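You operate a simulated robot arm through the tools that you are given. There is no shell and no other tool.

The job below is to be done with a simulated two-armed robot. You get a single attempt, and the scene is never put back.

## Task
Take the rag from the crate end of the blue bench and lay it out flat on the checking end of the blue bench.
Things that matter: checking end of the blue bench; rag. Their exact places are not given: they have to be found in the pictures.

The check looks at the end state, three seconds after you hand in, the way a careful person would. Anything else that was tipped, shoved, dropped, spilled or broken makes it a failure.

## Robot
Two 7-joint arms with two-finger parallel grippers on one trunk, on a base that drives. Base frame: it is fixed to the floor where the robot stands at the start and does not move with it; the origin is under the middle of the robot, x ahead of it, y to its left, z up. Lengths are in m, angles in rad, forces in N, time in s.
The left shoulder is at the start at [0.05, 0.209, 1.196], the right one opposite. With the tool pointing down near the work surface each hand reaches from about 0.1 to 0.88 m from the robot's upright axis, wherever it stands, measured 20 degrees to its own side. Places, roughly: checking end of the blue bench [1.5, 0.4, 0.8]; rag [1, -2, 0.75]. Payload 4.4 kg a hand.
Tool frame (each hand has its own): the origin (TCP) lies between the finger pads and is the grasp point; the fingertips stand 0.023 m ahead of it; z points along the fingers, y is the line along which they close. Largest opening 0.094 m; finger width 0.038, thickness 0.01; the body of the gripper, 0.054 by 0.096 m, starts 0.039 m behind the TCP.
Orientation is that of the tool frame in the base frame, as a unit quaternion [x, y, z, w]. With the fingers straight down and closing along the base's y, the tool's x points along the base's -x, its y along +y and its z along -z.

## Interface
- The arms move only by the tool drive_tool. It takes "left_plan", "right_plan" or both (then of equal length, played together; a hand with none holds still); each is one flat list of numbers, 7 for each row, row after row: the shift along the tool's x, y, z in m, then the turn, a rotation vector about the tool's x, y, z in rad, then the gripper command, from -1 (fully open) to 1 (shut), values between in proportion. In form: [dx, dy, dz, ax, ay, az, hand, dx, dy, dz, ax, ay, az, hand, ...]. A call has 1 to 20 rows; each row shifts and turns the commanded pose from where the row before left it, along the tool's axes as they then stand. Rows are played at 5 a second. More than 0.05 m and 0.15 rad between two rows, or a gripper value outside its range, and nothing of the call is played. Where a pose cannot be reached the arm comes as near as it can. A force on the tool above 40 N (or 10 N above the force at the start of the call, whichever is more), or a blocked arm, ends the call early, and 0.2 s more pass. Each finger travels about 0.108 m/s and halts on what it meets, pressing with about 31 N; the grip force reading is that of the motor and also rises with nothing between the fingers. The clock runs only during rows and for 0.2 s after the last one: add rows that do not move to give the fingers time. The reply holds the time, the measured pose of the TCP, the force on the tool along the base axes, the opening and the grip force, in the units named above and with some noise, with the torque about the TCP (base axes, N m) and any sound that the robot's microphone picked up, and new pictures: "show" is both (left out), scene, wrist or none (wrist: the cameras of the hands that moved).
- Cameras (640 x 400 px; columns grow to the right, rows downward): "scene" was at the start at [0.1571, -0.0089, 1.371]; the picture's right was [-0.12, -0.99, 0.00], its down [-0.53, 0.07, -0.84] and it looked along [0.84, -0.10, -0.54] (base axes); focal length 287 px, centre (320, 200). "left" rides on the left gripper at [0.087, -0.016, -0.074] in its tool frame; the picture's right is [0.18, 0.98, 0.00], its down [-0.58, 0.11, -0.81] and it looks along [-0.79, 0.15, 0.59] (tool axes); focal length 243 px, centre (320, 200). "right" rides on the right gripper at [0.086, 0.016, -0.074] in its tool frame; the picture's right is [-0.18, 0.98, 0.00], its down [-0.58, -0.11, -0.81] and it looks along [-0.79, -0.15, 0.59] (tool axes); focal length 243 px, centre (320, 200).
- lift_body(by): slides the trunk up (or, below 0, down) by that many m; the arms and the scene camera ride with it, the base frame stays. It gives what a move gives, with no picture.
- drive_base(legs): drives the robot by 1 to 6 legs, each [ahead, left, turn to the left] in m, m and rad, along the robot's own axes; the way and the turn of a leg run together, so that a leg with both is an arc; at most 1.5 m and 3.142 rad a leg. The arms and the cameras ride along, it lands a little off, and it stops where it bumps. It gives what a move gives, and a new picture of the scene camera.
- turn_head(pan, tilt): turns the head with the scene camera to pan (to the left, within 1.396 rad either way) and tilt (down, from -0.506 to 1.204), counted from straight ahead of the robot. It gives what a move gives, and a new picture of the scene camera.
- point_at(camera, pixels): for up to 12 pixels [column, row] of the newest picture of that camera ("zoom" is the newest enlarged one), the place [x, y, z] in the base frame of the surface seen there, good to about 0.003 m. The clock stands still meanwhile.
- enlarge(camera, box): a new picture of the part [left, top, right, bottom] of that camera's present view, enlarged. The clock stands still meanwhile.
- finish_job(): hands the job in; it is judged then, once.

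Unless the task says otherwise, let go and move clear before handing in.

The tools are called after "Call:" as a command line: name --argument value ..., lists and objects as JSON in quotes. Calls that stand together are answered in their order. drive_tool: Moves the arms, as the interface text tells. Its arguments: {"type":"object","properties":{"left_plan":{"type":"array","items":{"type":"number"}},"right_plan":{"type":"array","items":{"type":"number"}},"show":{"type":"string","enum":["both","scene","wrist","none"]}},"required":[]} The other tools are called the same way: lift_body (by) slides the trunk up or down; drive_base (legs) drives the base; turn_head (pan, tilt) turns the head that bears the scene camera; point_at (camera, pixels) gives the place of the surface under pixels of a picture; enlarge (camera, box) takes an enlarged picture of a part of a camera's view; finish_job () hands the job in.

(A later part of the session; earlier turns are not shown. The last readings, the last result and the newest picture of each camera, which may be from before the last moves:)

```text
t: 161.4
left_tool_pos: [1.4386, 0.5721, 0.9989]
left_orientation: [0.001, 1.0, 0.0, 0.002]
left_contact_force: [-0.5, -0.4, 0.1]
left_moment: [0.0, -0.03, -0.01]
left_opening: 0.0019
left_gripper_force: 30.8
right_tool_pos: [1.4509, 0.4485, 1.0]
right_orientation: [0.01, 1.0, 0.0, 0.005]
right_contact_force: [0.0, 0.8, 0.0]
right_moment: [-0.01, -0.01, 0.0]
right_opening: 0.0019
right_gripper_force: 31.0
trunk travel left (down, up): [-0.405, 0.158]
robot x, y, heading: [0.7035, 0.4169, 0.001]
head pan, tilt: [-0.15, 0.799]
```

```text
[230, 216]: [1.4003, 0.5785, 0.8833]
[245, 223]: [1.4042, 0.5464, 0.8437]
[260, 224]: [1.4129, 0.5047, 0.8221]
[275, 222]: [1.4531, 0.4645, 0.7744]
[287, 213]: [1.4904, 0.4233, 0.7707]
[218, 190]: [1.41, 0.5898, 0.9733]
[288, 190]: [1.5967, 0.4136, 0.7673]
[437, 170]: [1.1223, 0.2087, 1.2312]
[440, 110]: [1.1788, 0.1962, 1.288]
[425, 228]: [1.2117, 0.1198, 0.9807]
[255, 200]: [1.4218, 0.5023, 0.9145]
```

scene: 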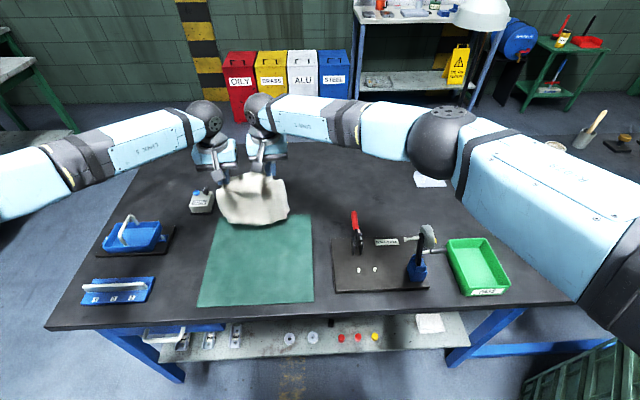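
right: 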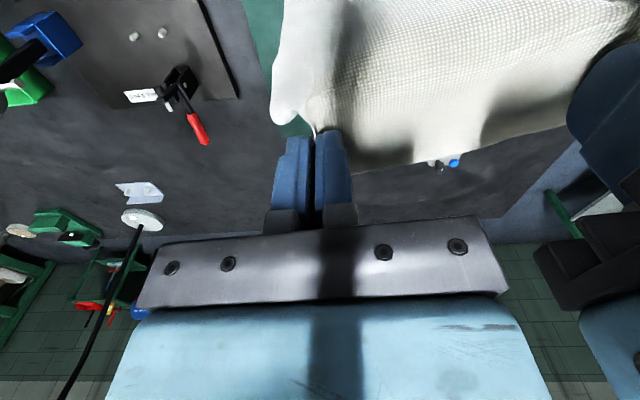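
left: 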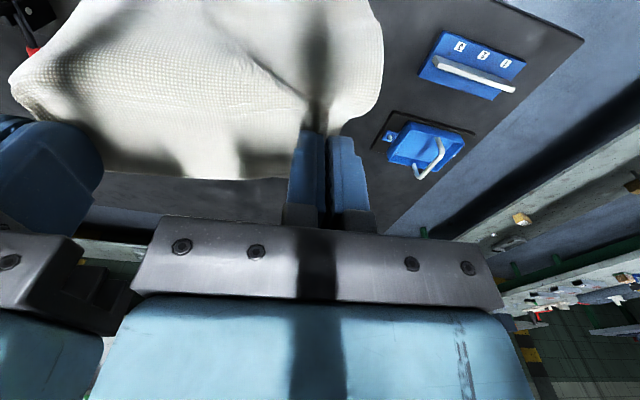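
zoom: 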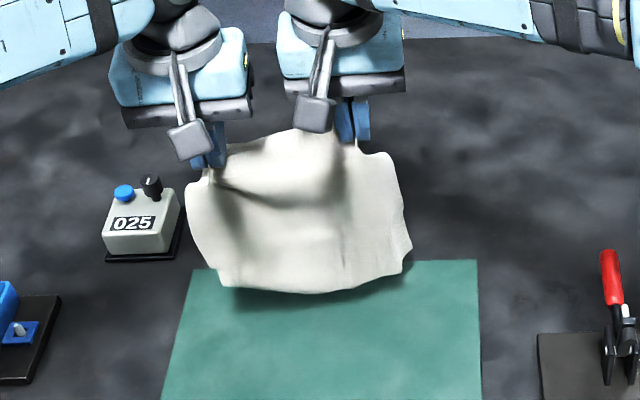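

The bottom edge is at z≈0.82, x≈1.41, and the elbow is well clear. I'll lower until the edge touches and start drawing back so the edge drags and the rag trails away from me.

Call:
drive_tool --left_plan '[0, 0, 0.02, 0, 0, 0, 1, 0, 0, 0.015, 0, 0, 0, 1, 0.008, 0, 0.004, 0, 0, 0, 1, 0.008, 0, 0.004, 0, 0, 0, 1, 0.01, 0, 0.003, 0, 0, 0, 1, 0.01, 0, 0.003, 0, 0, 0, 1, 0.01, 0, 0.003, 0, 0, 0, 1, 0.01, 0, 0.003, 0, 0, 0, 1, 0.01, 0, 0.004, 0, 0, 0, 1, 0.01, 0, 0.004, 0, 0, 0, 1, 0, 0, 0, 0, 0, 0, 1]' --right_plan '[0, 0, 0.02, 0, 0, 0, 1, 0, 0, 0.015, 0, 0, 0, 1, 0.008, 0, 0.004, 0, 0, 0, 1, 0.008, 0, 0.004, 0, 0, 0, 1, 0.01, 0, 0.003, 0, 0, 0, 1, 0.01, 0, 0.003, 0, 0, 0, 1, 0.01, 0, 0.003, 0, 0, 0, 1, 0.01, 0, 0.003, 0, 0, 0, 1, 0.01, 0, 0.004, 0, 0, 0, 1, 0.01, 0, 0.004, 0, 0, 0, 1, 0, 0, 0, 0, 0, 0, 1]' --show "scene"

Call:
enlarge --camera "scene" --box '[180, 130, 340, 260]'

```text
t: 163.8
left_tool_pos: [1.3615, 0.5728, 0.9357]
left_orientation: [0.002, 1.0, 0.001, 0.002]
left_contact_force: [-0.5, 1.3, -0.1]
left_moment: [0.04, -0.01, 0.01]
left_opening: 0.002
left_gripper_force: 31.0
right_tool_pos: [1.3751, 0.451, 0.9354]
right_orientation: [0.009, 1.0, 0.001, 0.005]
right_contact_force: [0.1, -0.2, -0.7]
right_moment: [-0.03, 0.0, -0.01]
right_opening: 0.0018
right_gripper_force: 30.8
trunk travel left (down, up): [-0.405, 0.158]
robot x, y, heading: [0.7042, 0.4227, 0.001]
head pan, tilt: [-0.15, 0.799]
```

scene: 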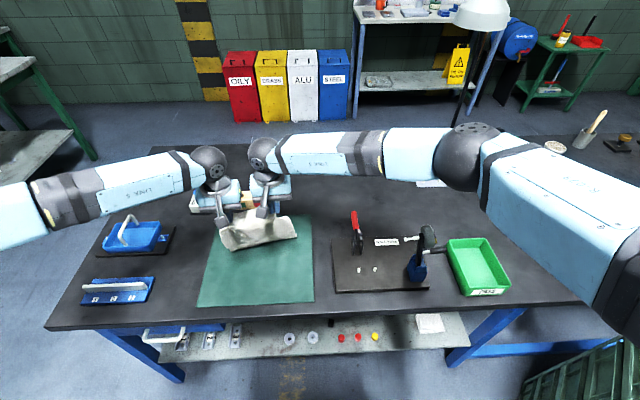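

```text
3.08 times, centred on (260, 195) of scene
```

zoom: 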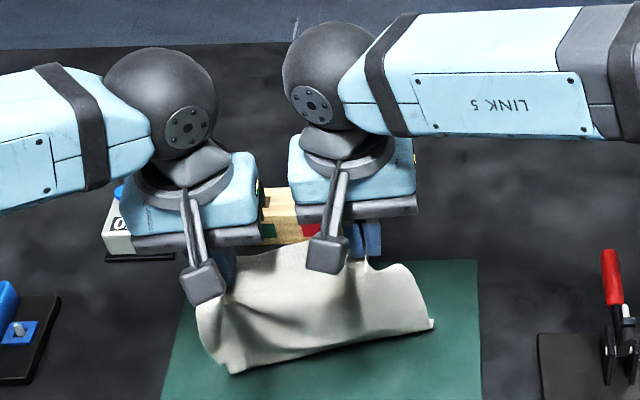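

The rag's bottom stayed on my side; the way the pads hold it, it wants to lie toward me. Edge lengths indicate a tuck (pleat) left along the left edge, not a loose flap, so flipping isn't needed: I'll lay it in its natural direction and then stretch that tuck open. First I measure the bottom edge.

Call:
point_at --camera "zoom" --pixels '[[240, 370], [300, 355], [360, 342], [430, 325], [205, 340], [200, 310], [420, 300], [320, 300], [260, 330]]'

```text
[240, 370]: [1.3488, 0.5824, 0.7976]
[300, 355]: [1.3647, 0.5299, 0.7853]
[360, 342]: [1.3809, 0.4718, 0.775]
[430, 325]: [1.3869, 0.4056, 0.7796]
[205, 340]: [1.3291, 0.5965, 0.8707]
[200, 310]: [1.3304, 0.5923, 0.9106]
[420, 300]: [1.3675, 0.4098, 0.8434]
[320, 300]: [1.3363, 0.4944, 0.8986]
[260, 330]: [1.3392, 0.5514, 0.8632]
```

The bottom edge hangs at x≈1.35–1.39. I'll lift 5 cm, bring the hands back to x≈1.25 so the near edge can touch down at about x≈1.22, then lower to contact.

Call:
drive_tool --left_plan '[0, 0, -0.025, 0, 0, 0, 1, 0, 0, -0.03, 0, 0, 0, 1, 0.03, 0, 0, 0, 0, 0, 1, 0.03, 0, 0, 0, 0, 0, 1, 0.03, 0, 0, 0, 0, 0, 1, 0.028, 0, 0, 0, 0, 0, 1, 0, 0, 0, 0, 0, 0, 1, 0, 0, 0, 0, 0, 0, 1, 0, 0, 0.02, 0, 0, 0, 1, 0, 0, 0, 0, 0, 0, 1]' --right_plan '[0, 0, -0.025, 0, 0, 0, 1, 0, 0, -0.03, 0, 0, 0, 1, 0.03, 0, 0, 0, 0, 0, 1, 0.03, 0, 0, 0, 0, 0, 1, 0.03, 0, 0, 0, 0, 0, 1, 0.028, 0, 0, 0, 0, 0, 1, 0, 0, 0, 0, 0, 0, 1, 0, 0, 0, 0, 0, 0, 1, 0, 0, 0.02, 0, 0, 0, 1, 0, 0, 0, 0, 0, 0, 1]' --show "scene"

Call:
enlarge --camera "scene" --box '[170, 170, 350, 310]'

```text
t: 166.0
left_tool_pos: [1.2432, 0.5753, 0.9702]
left_orientation: [0.002, 1.0, 0.0, 0.002]
left_contact_force: [0.5, 0.6, 0.5]
left_moment: [0.0, 0.02, 0.0]
left_opening: 0.0019
left_gripper_force: 31.2
right_tool_pos: [1.2572, 0.4528, 0.9706]
right_orientation: [0.011, 1.0, 0.0, 0.005]
right_contact_force: [-0.3, -0.2, 0.5]
right_moment: [-0.02, 0.03, 0.0]
right_opening: 0.0019
right_gripper_force: 31.0
trunk travel left (down, up): [-0.405, 0.158]
robot x, y, heading: [0.7035, 0.4202, 0.001]
head pan, tilt: [-0.15, 0.799]
```

scene: 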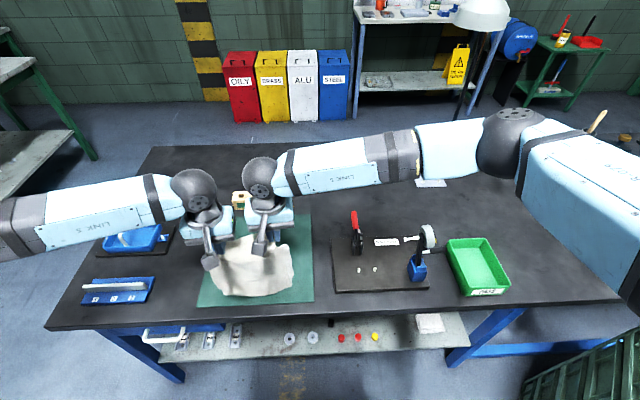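

```text
2.86 times, centred on (260, 240) of scene
```

zoom: 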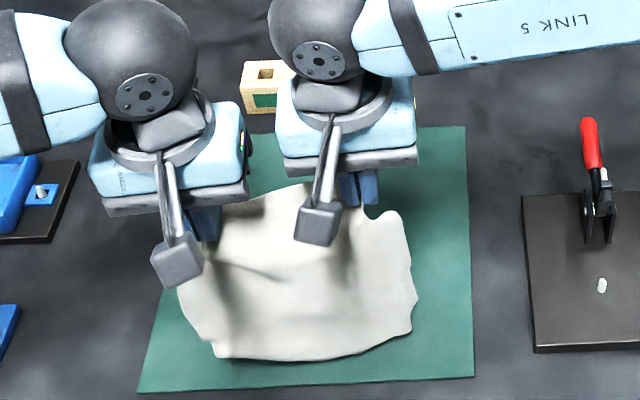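

The lower-left corner now looks fuller at zoom (215,352). I'll measure the bottom edge.

Call:
point_at --camera "zoom" --pixels '[[217, 350], [260, 356], [310, 357], [360, 347], [408, 328], [203, 335], [185, 300], [413, 295], [408, 240], [300, 300]]'

Call:
enlarge --camera "scene" --box '[200, 240, 300, 310]'

```text
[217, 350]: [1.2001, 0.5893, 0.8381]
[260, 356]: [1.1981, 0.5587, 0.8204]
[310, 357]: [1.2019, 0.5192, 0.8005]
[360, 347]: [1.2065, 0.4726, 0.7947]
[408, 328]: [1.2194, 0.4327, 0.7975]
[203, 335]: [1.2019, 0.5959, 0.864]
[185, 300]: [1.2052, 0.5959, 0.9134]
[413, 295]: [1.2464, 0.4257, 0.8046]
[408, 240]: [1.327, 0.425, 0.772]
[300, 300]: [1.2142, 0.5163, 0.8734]
```

```text
5.71 times, centred on (250, 275) of scene
```

zoom: 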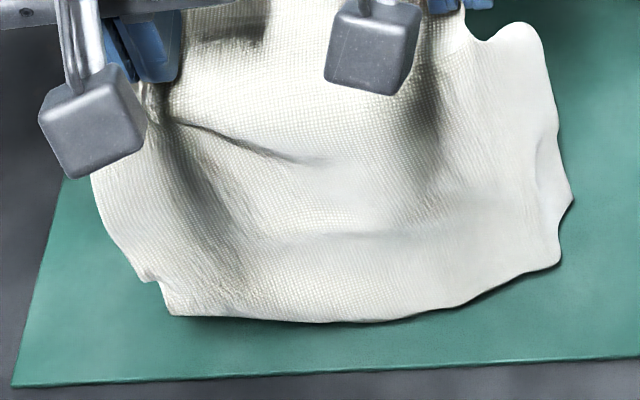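

The tuck persists but the rag otherwise hangs well. I'll now lay it down by moving the hands away from me along an arc, the near edge landing at about x≈1.21.

Call:
drive_tool --left_plan '[-0.015, 0, 0.022, 0, 0, 0, 1, -0.017, 0, 0.0035, 0, 0, 0, 1, -0.017, 0, 0.0035, 0, 0, 0, 1, -0.014, 0, 0.0055, 0, 0, 0, 1, -0.014, 0, 0.0055, 0, 0, 0, 1, -0.0125, 0, 0.0085, 0, 0, 0, 1, -0.0125, 0, 0.0085, 0, 0, 0, 1, -0.01, 0, 0.011, 0, 0, 0, 1, -0.01, 0, 0.011, 0, 0, 0, 1, -0.008, 0, 0.0125, 0, 0, 0, 1, -0.008, 0, 0.0125, 0, 0, 0, 1, -0.005, 0, 0.014, 0, 0, 0, 1, -0.005, 0, 0.014, 0, 0, 0, 1, -0.0025, 0, 0.0145, 0, 0, 0, 1, -0.0025, 0, 0.0145, 0, 0, 0, 1, 0, 0, 0, 0, 0, 0, 1]' --right_plan '[-0.015, 0, 0.022, 0, 0, 0, 1, -0.017, 0, 0.0035, 0, 0, 0, 1, -0.017, 0, 0.0035, 0, 0, 0, 1, -0.014, 0, 0.0055, 0, 0, 0, 1, -0.014, 0, 0.0055, 0, 0, 0, 1, -0.0125, 0, 0.0085, 0, 0, 0, 1, -0.0125, 0, 0.0085, 0, 0, 0, 1, -0.01, 0, 0.011, 0, 0, 0, 1, -0.01, 0, 0.011, 0, 0, 0, 1, -0.008, 0, 0.0125, 0, 0, 0, 1, -0.008, 0, 0.0125, 0, 0, 0, 1, -0.005, 0, 0.014, 0, 0, 0, 1, -0.005, 0, 0.014, 0, 0, 0, 1, -0.0025, 0, 0.0145, 0, 0, 0, 1, -0.0025, 0, 0.0145, 0, 0, 0, 1, 0, 0, 0, 0, 0, 0, 1]' --show "both"

Call:
enlarge --camera "scene" --box '[180, 160, 340, 310]'

```text
t: 169.4
left_tool_pos: [1.3971, 0.5727, 0.8094]
left_orientation: [0.002, 1.0, 0.0, 0.002]
left_contact_force: [0.3, -1.4, -0.3]
left_moment: [-0.01, -0.01, 0.01]
left_opening: 0.0016
left_gripper_force: 31.2
right_tool_pos: [1.4106, 0.4495, 0.8115]
right_orientation: [0.01, 1.0, 0.0, 0.005]
right_contact_force: [-0.6, 1.3, 0.5]
right_moment: [-0.01, 0.0, -0.01]
right_opening: 0.0018
right_gripper_force: 31.3
trunk travel left (down, up): [-0.405, 0.158]
robot x, y, heading: [0.701, 0.4215, 0.002]
head pan, tilt: [-0.15, 0.799]
```

scene: 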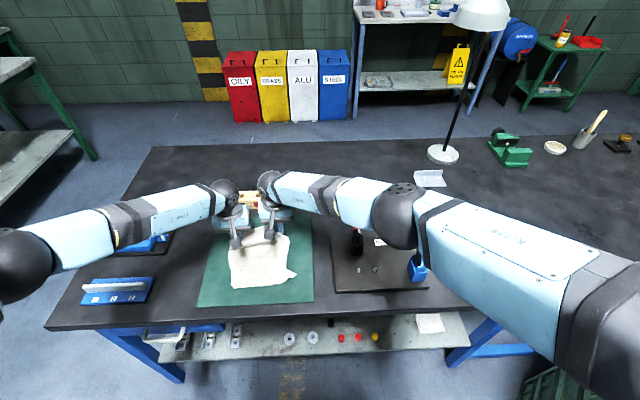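
right: 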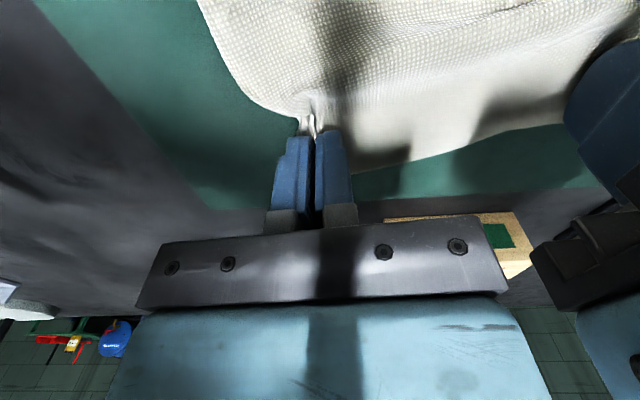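
left: 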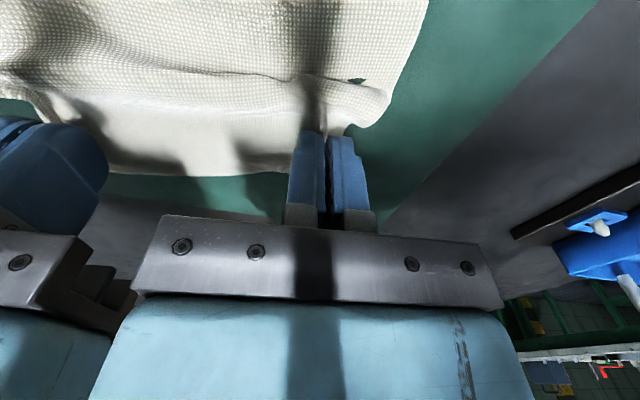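

```text
2.67 times, centred on (260, 235) of scene
```

zoom: 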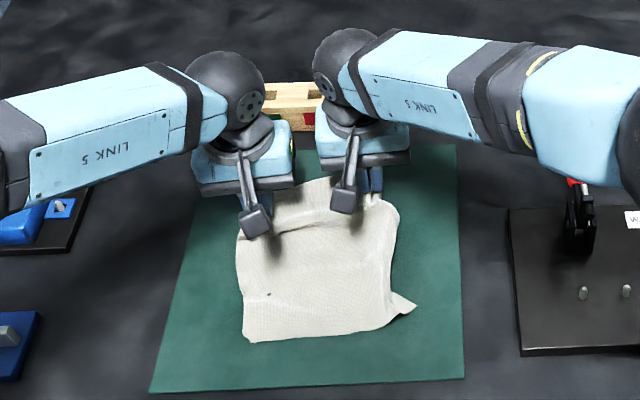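

The near-left corner now looks square at zoom (245,340). The right elbow at (395,215) has dropped near the fixtures, so I'll check its height before continuing.

Call:
point_at --camera "scene" --pixels '[[395, 240], [395, 200], [415, 230], [375, 225], [350, 200], [450, 240], [417, 262], [357, 240], [440, 270], [388, 249]]'

Call:
enlarge --camera "scene" --box '[320, 170, 480, 300]'

```text
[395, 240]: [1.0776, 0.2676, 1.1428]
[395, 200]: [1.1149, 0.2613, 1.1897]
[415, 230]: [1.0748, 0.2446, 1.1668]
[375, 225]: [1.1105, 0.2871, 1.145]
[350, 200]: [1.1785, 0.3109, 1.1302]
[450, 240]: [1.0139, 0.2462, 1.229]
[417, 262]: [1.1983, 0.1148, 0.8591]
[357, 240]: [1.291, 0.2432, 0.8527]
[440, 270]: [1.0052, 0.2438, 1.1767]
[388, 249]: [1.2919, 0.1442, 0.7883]
```

```text
3.08 times, centred on (400, 235) of scene
```

zoom: 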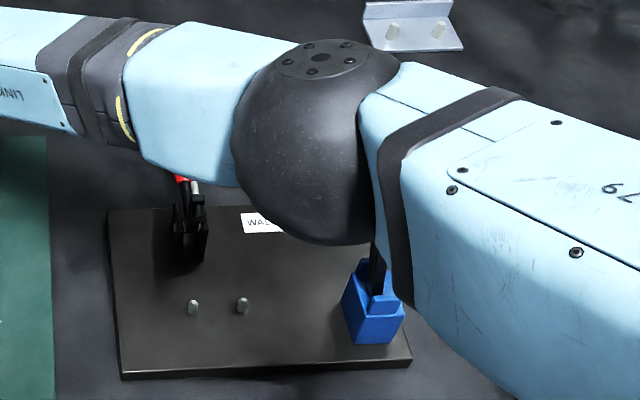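

The elbow's underside (~z 1.06) is clear of the gauge. I'll pull both hands about 12 mm farther away to take out the slack and settle onto the mat.

Call:
drive_tool --left_plan '[-0.006, 0, 0.003, 0, 0, 0, 1, -0.006, 0, 0.004, 0, 0, 0, 1, -0.004, 0, 0.003, 0, 0, 0, 1, 0, 0, 0, 0, 0, 0, 1]' --right_plan '[-0.006, 0, 0.005, 0, 0, 0, 1, -0.006, 0, 0.004, 0, 0, 0, 1, -0.002, 0, 0.003, 0, 0, 0, 1, 0, 0, 0, 0, 0, 0, 1]' --show "both"

Call:
enlarge --camera "scene" --box '[200, 180, 320, 310]'

```text
t: 170.4
left_tool_pos: [1.414, 0.5731, 0.7998]
left_orientation: [0.001, 1.0, 0.0, 0.002]
left_contact_force: [-0.6, 0.4, -0.7]
left_moment: [-0.01, 0.03, 0.0]
left_opening: 0.0019
left_gripper_force: 30.9
right_tool_pos: [1.423, 0.4502, 0.8021]
right_orientation: [0.01, 1.0, 0.0, 0.005]
right_contact_force: [-0.4, -0.6, -0.2]
right_moment: [0.01, 0.01, 0.03]
right_opening: 0.0017
right_gripper_force: 31.3
right hand out of reach, approached as far as the arm can: row 3
trunk travel left (down, up): [-0.405, 0.158]
robot x, y, heading: [0.7047, 0.4227, -0.003]
head pan, tilt: [-0.15, 0.799]
```

scene: 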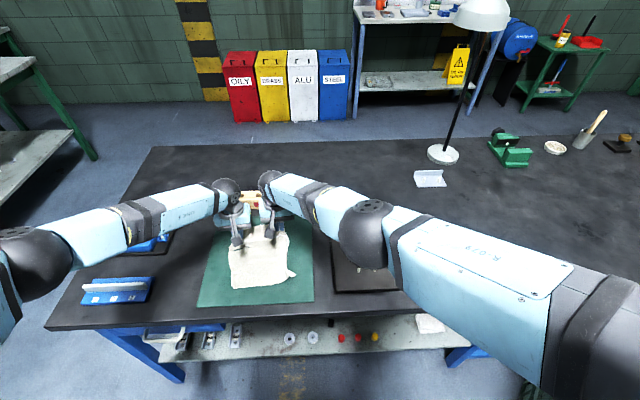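
right: 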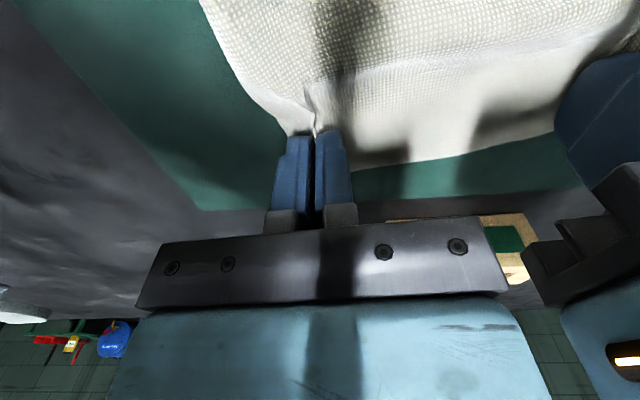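
left: 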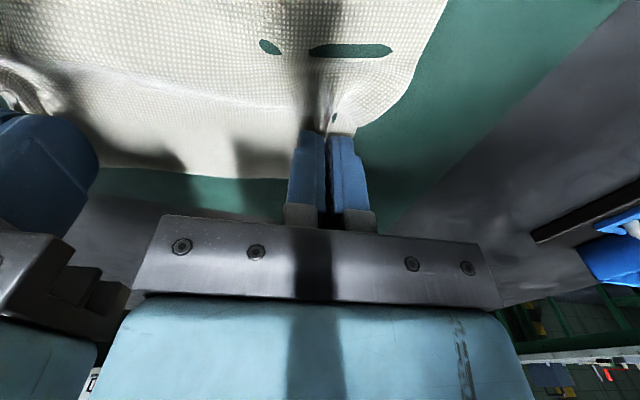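

```text
3.08 times, centred on (260, 245) of scene
```

zoom: 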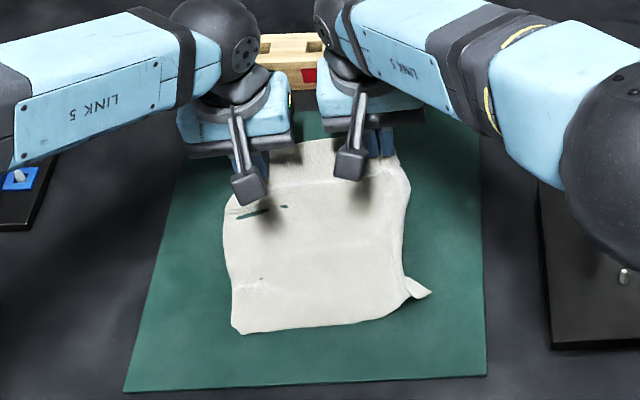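

The rag lies flat on the mat with its near-left corner square; the near-right tip at zoom (425,293) is slightly turned. I'll settle both hands in light contact and open the fingers slowly.

Call:
drive_tool --left_plan '[0.002, 0, 0.002, 0, 0, 0, 1, 0, 0, 0.001, 0, 0, 0, 1, 0, 0, 0, 0, 0, 0, 0.8, 0, 0, 0, 0, 0, 0, 0.6, 0, 0, 0, 0, 0, 0, 0.4, 0, 0, 0, 0, 0, 0, 0.2, 0, 0, 0, 0, 0, 0, 0.1, 0, 0, 0, 0, 0, 0, 0.1]' --right_plan '[0.006, 0, 0.004, 0, 0, 0, 1, 0, 0, 0.001, 0, 0, 0, 1, 0, 0, 0, 0, 0, 0, 0.8, 0, 0, 0, 0, 0, 0, 0.6, 0, 0, 0, 0, 0, 0, 0.4, 0, 0, 0, 0, 0, 0, 0.2, 0, 0, 0, 0, 0, 0, 0.1, 0, 0, 0, 0, 0, 0, 0.1]' --show "wrist"

```text
t: 172.2
left_tool_pos: [1.4105, 0.5721, 0.7981]
left_orientation: [0.0, 1.0, 0.001, 0.004]
left_contact_force: [1.2, -6.3, 19.5]
left_moment: [-0.08, 0.14, 0.08]
left_opening: 0.0389
left_gripper_force: 0.0
right_tool_pos: [1.4157, 0.4487, 0.7998]
right_orientation: [0.01, 1.0, 0.0, 0.005]
right_contact_force: [0.4, -0.4, 0.5]
right_moment: [-0.03, 0.03, 0.0]
right_opening: 0.0426
right_gripper_force: 0.1
trunk travel left (down, up): [-0.405, 0.158]
robot x, y, heading: [0.7012, 0.4224, -0.001]
head pan, tilt: [-0.15, 0.799]
```

right: 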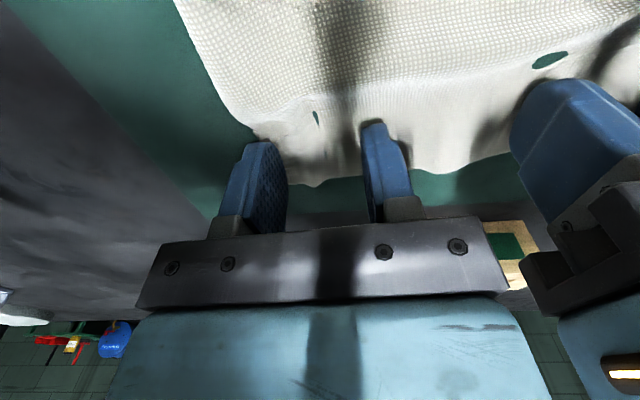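
left: 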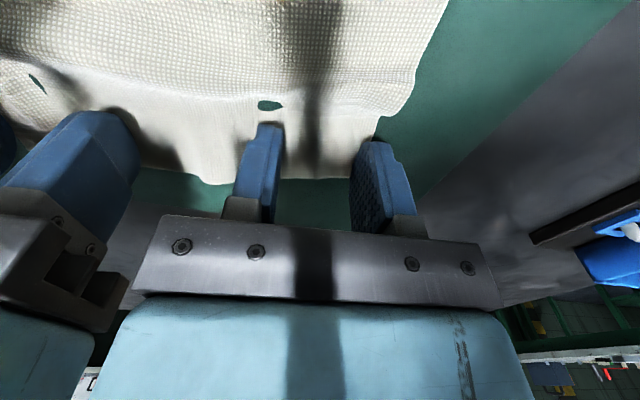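

Both grips are released with the far edge spread out. I'll lift straight up and withdraw the hands to inspect.

Call:
drive_tool --left_plan '[0, 0, -0.005, 0, 0, 0, 0.1, 0, 0, -0.015, 0, 0, 0, 0.1, 0, 0, -0.03, 0, 0, 0, 0.1, 0, 0, -0.04, 0, 0, 0, 0.1, 0, 0, -0.04, 0, 0, 0, 0.1, 0.03, 0.03, -0.02, 0, 0, 0, 0.1, 0.035, 0.03, 0, 0, 0, 0, 0.1, 0.035, 0.03, 0, 0, 0, 0, 0.1, 0.035, 0.03, 0, 0, 0, 0, 0.1, 0.035, 0.03, 0, 0, 0, 0, 0.1]' --right_plan '[0, 0, -0.005, 0, 0, 0, 0.1, 0, 0, -0.015, 0, 0, 0, 0.1, 0, 0, -0.03, 0, 0, 0, 0.1, 0, 0, -0.04, 0, 0, 0, 0.1, 0, 0, -0.04, 0, 0, 0, 0.1, 0.04, -0.01, -0.02, 0, 0, 0, 0.1, 0.04, -0.01, -0.02, 0, 0, 0, 0.1, 0.04, -0.01, -0.02, 0, 0, 0, 0.1, 0.04, -0.01, 0, 0, 0, 0, 0.1, 0.04, -0.01, 0, 0, 0, 0, 0.1]' --show "scene"

Call:
enlarge --camera "scene" --box '[190, 190, 330, 320]'

```text
t: 174.4
left_tool_pos: [1.2394, 0.7234, 0.9472]
left_orientation: [0.002, 1.0, 0.0, 0.004]
left_contact_force: [0.1, 0.0, 0.0]
left_moment: [0.0, -0.02, 0.02]
left_opening: 0.0422
left_gripper_force: 0.1
right_tool_pos: [1.2106, 0.4043, 0.9875]
right_orientation: [0.01, 1.0, 0.0, 0.006]
right_contact_force: [-0.6, 0.8, -0.1]
right_moment: [0.02, -0.02, -0.01]
right_opening: 0.0423
right_gripper_force: 0.1
trunk travel left (down, up): [-0.405, 0.158]
robot x, y, heading: [0.7021, 0.4176, 0.004]
head pan, tilt: [-0.15, 0.799]
```

scene: 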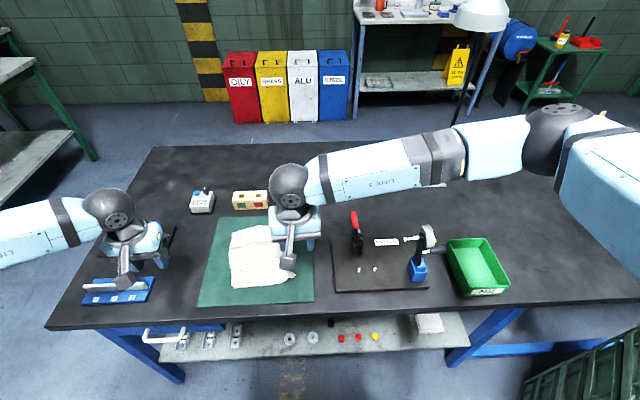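

```text
3.08 times, centred on (260, 255) of scene
```

zoom: 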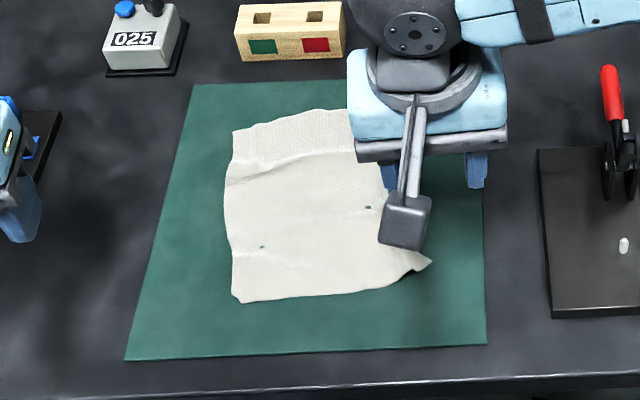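

The rag looks much flatter now. I'll pull the right hand back (not too close to my torso) to see the whole rag.

Call:
drive_tool --right_plan '[0.04, 0, -0.02, 0, 0, 0, 0.1, 0.04, 0, -0.02, 0, 0, 0, 0.1, 0.04, 0, -0.02, 0, 0, 0, 0.1, 0.04, -0.01, 0, 0, 0, 0, 0.1, 0.03, -0.01, 0, 0, 0, 0, 0.1]' --show "none"

Call:
turn_head --pan 0.1 --tilt 1.0

Call:
enlarge --camera "scene" --box '[240, 100, 390, 240]'

```text
t: 175.6
left_tool_pos: [1.2416, 0.7234, 0.9468]
left_orientation: [0.002, 1.0, 0.0, 0.001]
left_contact_force: [-0.3, -0.3, 0.0]
left_moment: [0.0, 0.02, -0.03]
left_opening: 0.0423
left_gripper_force: 0.0
right_tool_pos: [1.023, 0.3883, 1.0451]
right_orientation: [0.009, 1.0, 0.0, 0.004]
right_contact_force: [0.0, -0.2, -0.9]
right_moment: [0.01, 0.02, 0.01]
right_opening: 0.0423
right_gripper_force: 0.1
trunk travel left (down, up): [-0.405, 0.158]
robot x, y, heading: [0.7059, 0.4198, 0.003]
head pan, tilt: [-0.15, 0.799]
```

```text
t: 176.3
left_tool_pos: [1.2427, 0.7235, 0.9467]
left_orientation: [0.002, 1.0, 0.0, 0.002]
left_contact_force: [0.4, -0.2, -0.2]
left_moment: [0.03, -0.02, 0.01]
left_opening: 0.0421
left_gripper_force: 0.0
right_tool_pos: [1.0231, 0.3885, 1.044]
right_orientation: [0.009, 1.0, 0.001, 0.004]
right_contact_force: [-0.3, 0.3, -0.1]
right_moment: [0.02, -0.03, -0.03]
right_opening: 0.0423
right_gripper_force: 0.0
trunk travel left (down, up): [-0.405, 0.158]
robot x, y, heading: [0.7038, 0.4229, 0.002]
head pan, tilt: [0.099, 1.0]
```

scene: 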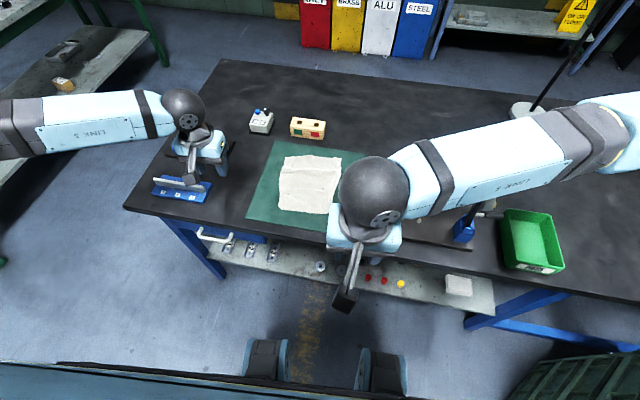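

```text
2.86 times, centred on (315, 170) of scene
```

zoom: 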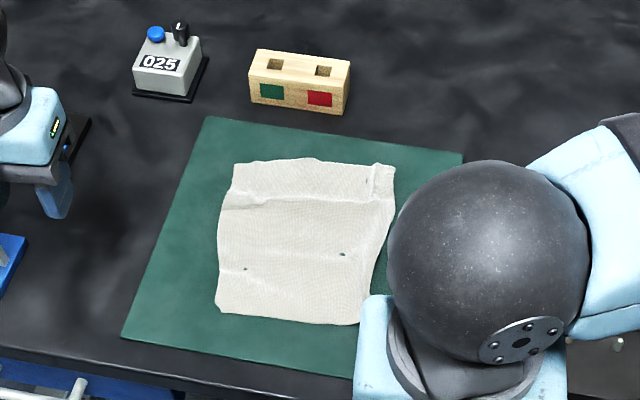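

Much better. I'll slide the right hand sideways to uncover the near-right corner.

Call:
drive_tool --right_plan '[0, -0.035, -0.02, 0, 0, 0, 0.1, 0, -0.035, -0.02, 0, 0, 0, 0.1, 0, -0.035, 0, 0, 0, 0, 0.1]' --show "none"

Call:
enlarge --camera "scene" --box '[260, 140, 360, 230]'

```text
t: 177.1
left_tool_pos: [1.2417, 0.7216, 0.9469]
left_orientation: [0.001, 1.0, 0.001, 0.001]
left_contact_force: [0.5, 0.2, 0.5]
left_moment: [0.02, 0.0, 0.01]
left_opening: 0.0423
left_gripper_force: 0.0
right_tool_pos: [1.0192, 0.2806, 1.0857]
right_orientation: [0.01, 1.0, 0.0, 0.005]
right_contact_force: [-0.6, -0.3, 1.2]
right_moment: [0.01, 0.02, 0.03]
right_opening: 0.042
right_gripper_force: 0.0
trunk travel left (down, up): [-0.405, 0.158]
robot x, y, heading: [0.7015, 0.4263, 0.001]
head pan, tilt: [0.099, 1.0]
```

```text
4.44 times, centred on (310, 185) of scene
```

zoom: 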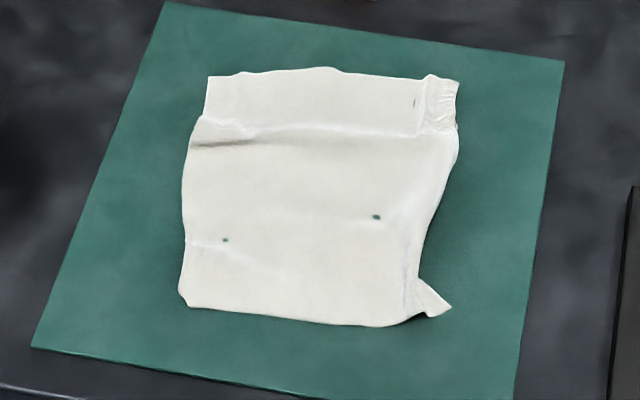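

Remaining blemishes: a ridge at row ~130, a small tuck at the far-right corner (435,100), and a curled near-right tip (435,300). I'll measure the outline and heights.

Call:
point_at --camera "zoom" --pixels '[[210, 80], [455, 84], [186, 298], [447, 307], [425, 312], [380, 324], [424, 260], [455, 150], [185, 200], [195, 135], [300, 128], [415, 130]]'

Call:
point_at --camera "zoom" --pixels '[[435, 105], [445, 120], [330, 72], [240, 76], [425, 295], [410, 290], [230, 142], [300, 200], [250, 110], [350, 270], [225, 240], [430, 80]]'

```text
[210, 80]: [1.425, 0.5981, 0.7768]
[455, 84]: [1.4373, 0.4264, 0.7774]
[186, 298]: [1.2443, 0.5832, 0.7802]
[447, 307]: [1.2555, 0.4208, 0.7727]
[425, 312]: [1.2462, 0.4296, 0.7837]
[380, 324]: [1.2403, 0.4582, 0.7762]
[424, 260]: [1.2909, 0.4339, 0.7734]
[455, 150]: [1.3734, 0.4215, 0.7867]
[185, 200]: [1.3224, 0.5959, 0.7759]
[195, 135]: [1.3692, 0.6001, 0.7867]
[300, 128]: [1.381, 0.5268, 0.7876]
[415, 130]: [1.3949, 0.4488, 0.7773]
```

```text
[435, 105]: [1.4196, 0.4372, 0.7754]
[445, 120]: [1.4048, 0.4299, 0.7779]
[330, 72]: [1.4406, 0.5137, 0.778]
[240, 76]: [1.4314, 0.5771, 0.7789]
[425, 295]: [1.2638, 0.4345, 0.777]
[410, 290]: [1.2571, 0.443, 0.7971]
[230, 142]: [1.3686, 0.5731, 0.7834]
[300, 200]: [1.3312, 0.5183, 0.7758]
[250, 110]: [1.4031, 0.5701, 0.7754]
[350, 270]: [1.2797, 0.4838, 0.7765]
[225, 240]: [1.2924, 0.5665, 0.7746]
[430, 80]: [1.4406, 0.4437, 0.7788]
```

The rag measures about 0.17×0.19 m with a ridge ~1 cm high, so it needs a bit of stretching. I'll look closely at the two right-hand corners first.

Call:
enlarge --camera "scene" --box '[325, 190, 375, 225]'

Call:
enlarge --camera "scene" --box '[315, 145, 375, 185]'

```text
11.43 times, centred on (350, 208) of scene
```

zoom: 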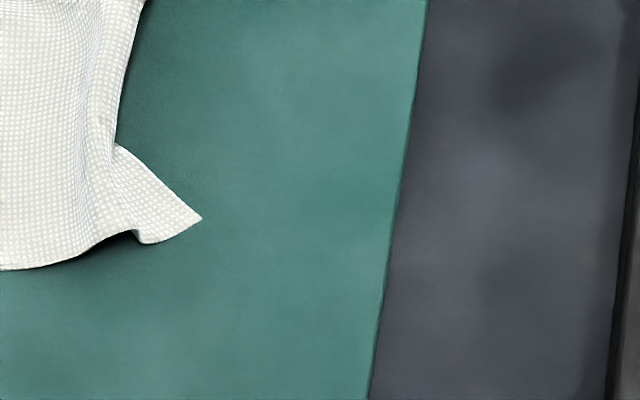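

```text
10.00 times, centred on (345, 165) of scene
```

zoom: 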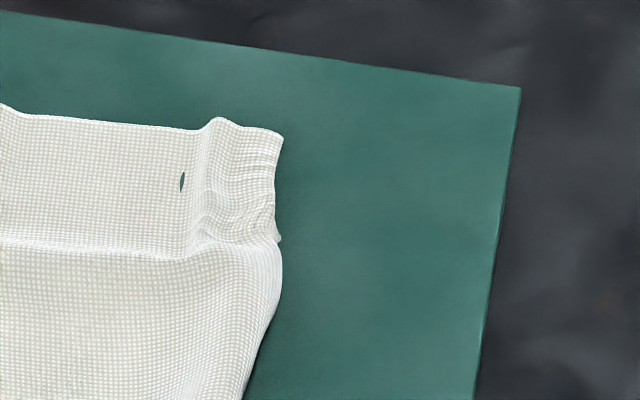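

Both right corners just have leftover gathers. I'll lower the trunk 5 cm for reach, then place closed fingertips of the left hand above the near-left corner and of the right hand above the far-right corner, to stretch the rag along that diagonal.

Call:
lift_body --by -0.05

Call:
drive_tool --left_plan '[-0.005, -0.0388, 0.016, 0, 0, 0, 1, -0.005, -0.0388, 0.016, 0, 0, 0, 1, -0.005, -0.0388, 0.016, 0, 0, 0, 1, -0.005, -0.0388, 0.016, 0, 0, 0, 1, 0, 0, 0, 0, 0, 0, 1, 0, 0, 0, 0, 0, 0, 1, 0, 0, 0, 0, 0, 0, 1, 0, 0, 0, 0, 0, 0, 1, 0, 0, 0, 0, 0, 0, 1, 0, 0, 0, 0, 0, 0, 1, 0, 0, 0, 0, 0, 0, 1]' --right_plan '[-0.04, 0.0156, 0.0206, 0, 0, 0, 1, -0.04, 0.0156, 0.0206, 0, 0, 0, 1, -0.04, 0.0156, 0.0206, 0, 0, 0, 1, -0.04, 0.0156, 0.0206, 0, 0, 0, 1, -0.04, 0.0156, 0.0206, 0, 0, 0, 1, -0.04, 0.0156, 0.0206, 0, 0, 0, 1, -0.04, 0.0156, 0.0206, 0, 0, 0, 1, -0.04, 0.0156, 0.0206, 0, 0, 0, 1, -0.04, 0.0156, 0.0206, 0, 0, 0, 1, -0.04, 0.0156, 0.0206, 0, 0, 0, 1, 0, 0, 0, 0, 0, 0, 1]' --show "both"

```text
t: 178.1
left_tool_pos: [1.2416, 0.7232, 0.8966]
left_orientation: [0.002, 1.0, 0.0, 0.001]
left_contact_force: [-0.8, -0.4, 0.9]
left_moment: [0.0, -0.03, -0.01]
left_opening: 0.0424
left_gripper_force: 0.0
right_tool_pos: [1.0206, 0.2813, 1.0348]
right_orientation: [0.009, 1.0, 0.0, 0.005]
right_contact_force: [-0.6, -1.2, 0.0]
right_moment: [0.04, -0.01, 0.02]
right_opening: 0.0422
right_gripper_force: 0.2
trunk travel left (down, up): [-0.355, 0.208]
robot x, y, heading: [0.7024, 0.4215, 0.006]
head pan, tilt: [0.099, 1.0]
```

```text
t: 180.5
left_tool_pos: [1.2612, 0.5686, 0.8317]
left_orientation: [0.002, 1.0, 0.001, 0.003]
left_contact_force: [-0.3, -0.4, -0.4]
left_moment: [0.05, -0.01, 0.0]
left_opening: 0.0
left_gripper_force: 30.5
right_tool_pos: [1.4249, 0.4304, 0.833]
right_orientation: [0.01, 1.0, 0.0, 0.005]
right_contact_force: [-0.6, 0.4, 0.4]
right_moment: [0.01, -0.02, 0.01]
right_opening: 0.0001
right_gripper_force: 30.6
trunk travel left (down, up): [-0.355, 0.208]
robot x, y, heading: [0.6988, 0.4219, 0.002]
head pan, tilt: [0.099, 1.0]
```

scene: 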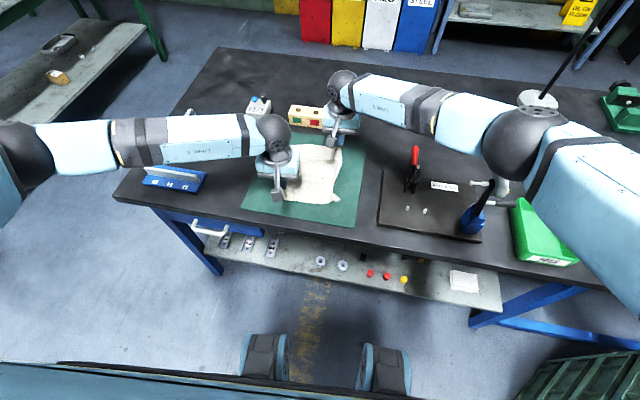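
right: 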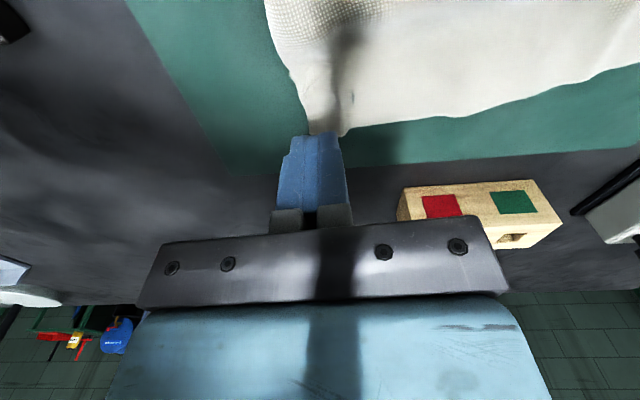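
left: 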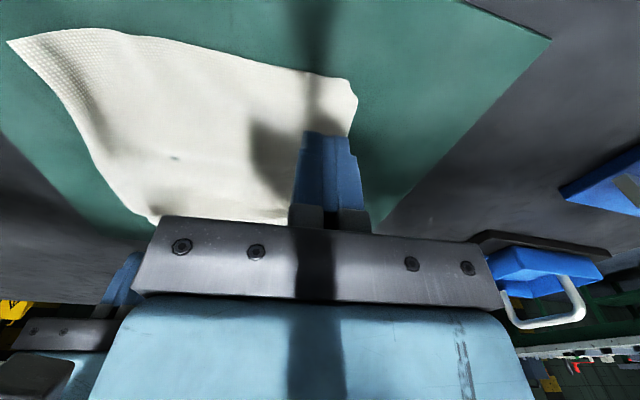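

Right fingers are slightly past the corner, so I'll shift them inward ~1 cm, then press both down lightly.

Call:
drive_tool --left_plan '[0, 0, 0.018, 0, 0, 0, 1, 0, 0, 0.01, 0, 0, 0, 1, 0, 0, 0.005, 0, 0, 0, 1, 0, 0, 0.002, 0, 0, 0, 1, 0, 0, 0, 0, 0, 0, 1]' --right_plan '[0.01, 0.006, 0.018, 0, 0, 0, 1, 0, 0, 0.01, 0, 0, 0, 1, 0, 0, 0.005, 0, 0, 0, 1, 0, 0, 0.003, 0, 0, 0, 1, 0, 0, 0, 0, 0, 0, 1]' --show "none"

```text
t: 181.7
left_tool_pos: [1.262, 0.5685, 0.7983]
left_orientation: [0.001, 1.0, -0.001, 0.003]
left_contact_force: [1.2, 0.3, 2.2]
left_moment: [0.01, 0.01, -0.02]
left_opening: 0.0
left_gripper_force: 30.8
right_tool_pos: [1.4163, 0.4361, 0.7988]
right_orientation: [0.009, 1.0, 0.0, 0.006]
right_contact_force: [3.3, -0.9, 14.8]
right_moment: [-0.14, -0.14, 0.05]
right_opening: 0.0
right_gripper_force: 30.7
trunk travel left (down, up): [-0.355, 0.208]
robot x, y, heading: [0.697, 0.4188, -0.002]
head pan, tilt: [0.099, 1.0]
```

Right presses with 15 N, left only 2 N. I'll press the left a little more and stretch the diagonal outward by about 1.5 cm each.

Call:
drive_tool --left_plan '[0, 0, 0.0015, 0, 0, 0, 1, 0.003, 0.002, 0, 0, 0, 0, 1, 0.003, 0.002, 0, 0, 0, 0, 1, 0.003, 0.002, 0, 0, 0, 0, 1, 0.003, 0.002, 0, 0, 0, 0, 1, 0.002, 0.001, 0, 0, 0, 0, 1, 0, 0, 0, 0, 0, 0, 1]' --right_plan '[0, 0, 0, 0, 0, 0, 1, -0.002, -0.0035, 0, 0, 0, 0, 1, -0.002, -0.0035, 0, 0, 0, 0, 1, -0.002, -0.0035, 0, 0, 0, 0, 1, -0.002, -0.0035, 0, 0, 0, 0, 1, -0.001, -0.002, 0, 0, 0, 0, 1, 0, 0, 0, 0, 0, 0, 1]' --show "both"

Call:
enlarge --camera "scene" --box '[250, 120, 370, 240]'

```text
t: 183.3
left_tool_pos: [1.2472, 0.5763, 0.7984]
left_orientation: [0.002, 1.0, -0.001, 0.004]
left_contact_force: [9.9, -5.5, 16.2]
left_moment: [-0.13, -0.02, 0.07]
left_opening: 0.0
left_gripper_force: 31.0
right_tool_pos: [1.4225, 0.421, 0.7984]
right_orientation: [0.01, 1.0, 0.0, 0.006]
right_contact_force: [-3.7, 9.0, 18.6]
right_moment: [0.13, 0.21, -0.07]
right_opening: 0.0001
right_gripper_force: 31.5
trunk travel left (down, up): [-0.355, 0.208]
robot x, y, heading: [0.7018, 0.4193, -0.001]
head pan, tilt: [0.099, 1.0]
```

scene: 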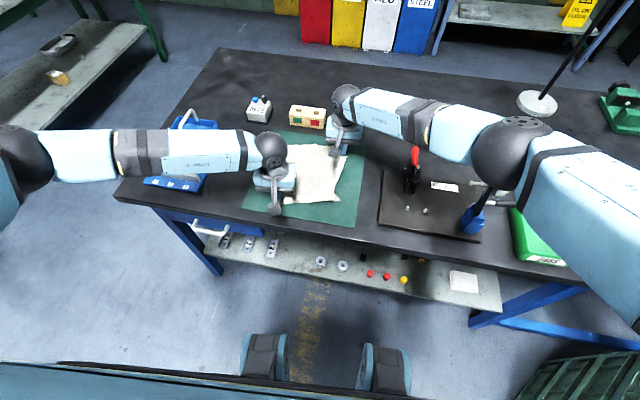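
right: 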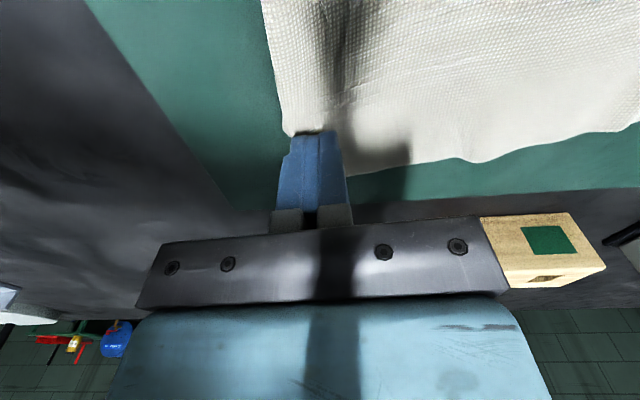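
left: 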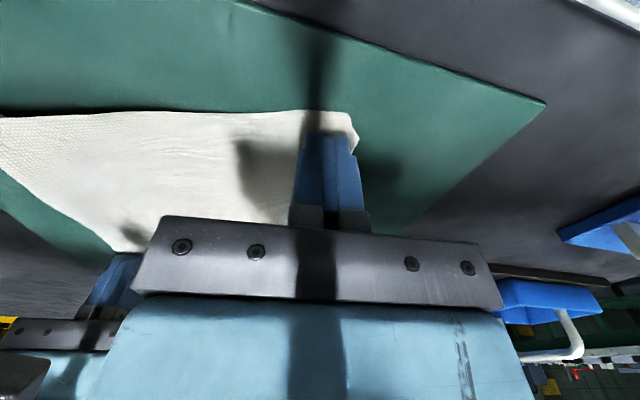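

```text
3.33 times, centred on (310, 180) of scene
```

zoom: 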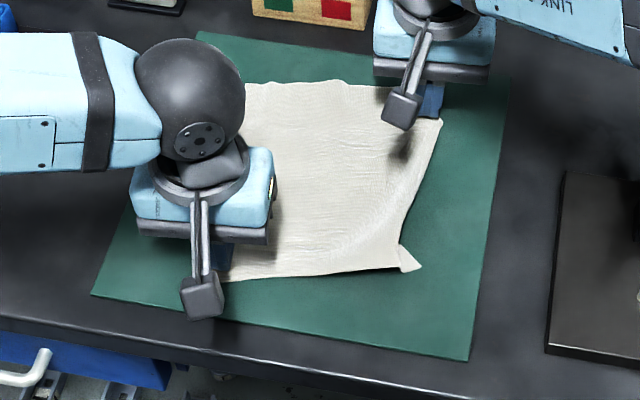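

The diagonal stretch removed the ridge and squared the far-right corner. I'll lift both hands and look again at the remaining near-right corner.

Call:
drive_tool --left_plan '[0, 0, -0.005, 0, 0, 0, 1, 0, 0, -0.02, 0, 0, 0, 1, 0, 0, -0.03, 0, 0, 0, 1, 0, 0.035, -0.02, 0, 0, 0, 1, 0, 0.035, 0, 0, 0, 0, 1, 0, 0, 0, 0, 0, 0, 1]' --right_plan '[0, 0, -0.005, 0, 0, 0, 1, 0, 0, -0.02, 0, 0, 0, 1, 0, 0, -0.03, 0, 0, 0, 1, 0, 0, -0.02, 0, 0, 0, 1, 0, 0, 0, 0, 0, 0, 1, 0, 0, 0, 0, 0, 0, 1]' --show "scene"

Call:
enlarge --camera "scene" --box '[260, 135, 360, 225]'

```text
t: 184.7
left_tool_pos: [1.249, 0.6466, 0.8715]
left_orientation: [0.002, 1.0, -0.001, 0.002]
left_contact_force: [0.1, -0.5, -0.3]
left_moment: [0.01, -0.04, 0.03]
left_opening: 0.0
left_gripper_force: 31.3
right_tool_pos: [1.4226, 0.42, 0.8722]
right_orientation: [0.01, 1.0, 0.0, 0.005]
right_contact_force: [-0.7, 0.3, -0.5]
right_moment: [-0.01, 0.0, 0.02]
right_opening: 0.0
right_gripper_force: 30.4
trunk travel left (down, up): [-0.355, 0.208]
robot x, y, heading: [0.6995, 0.4196, -0.0]
head pan, tilt: [0.099, 1.0]
```

scene: 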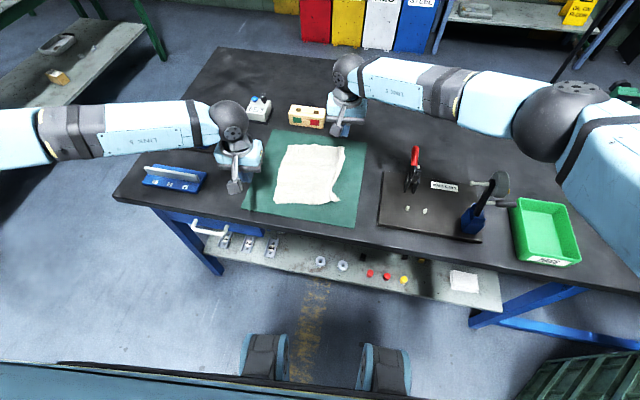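

```text
4.44 times, centred on (310, 180) of scene
```

zoom: 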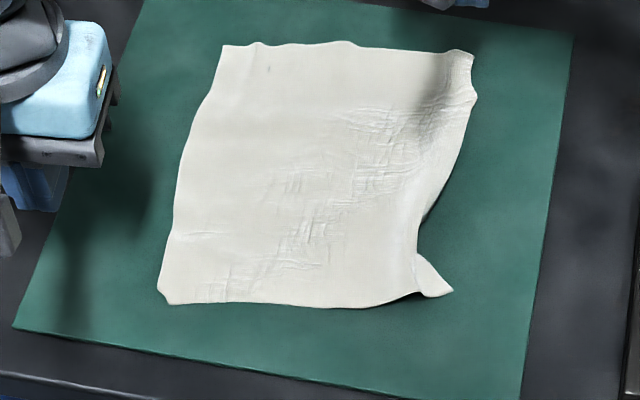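

The rag is nearly flat; only the right edge at zoom (440,200)–(450,292) is still drawn in. I'll measure it.

Call:
point_at --camera "zoom" --pixels '[[224, 48], [468, 56], [473, 98], [452, 175], [424, 222], [416, 252], [448, 291], [425, 294], [360, 304], [164, 293], [176, 235], [430, 180]]'

Call:
enlarge --camera "scene" --box '[320, 160, 370, 205]'

```text
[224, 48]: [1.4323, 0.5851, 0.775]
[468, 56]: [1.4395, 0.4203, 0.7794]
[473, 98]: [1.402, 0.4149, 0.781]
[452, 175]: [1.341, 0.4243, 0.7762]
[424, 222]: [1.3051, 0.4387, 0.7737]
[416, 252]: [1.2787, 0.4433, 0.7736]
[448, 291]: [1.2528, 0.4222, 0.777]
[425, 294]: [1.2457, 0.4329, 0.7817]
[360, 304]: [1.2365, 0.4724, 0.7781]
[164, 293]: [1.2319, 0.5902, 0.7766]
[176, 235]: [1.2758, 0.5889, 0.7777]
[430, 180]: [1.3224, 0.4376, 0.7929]
```

```text
8.89 times, centred on (345, 182) of scene
```

zoom: 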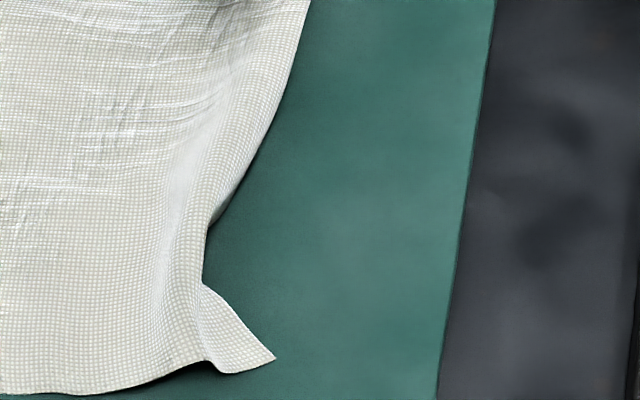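

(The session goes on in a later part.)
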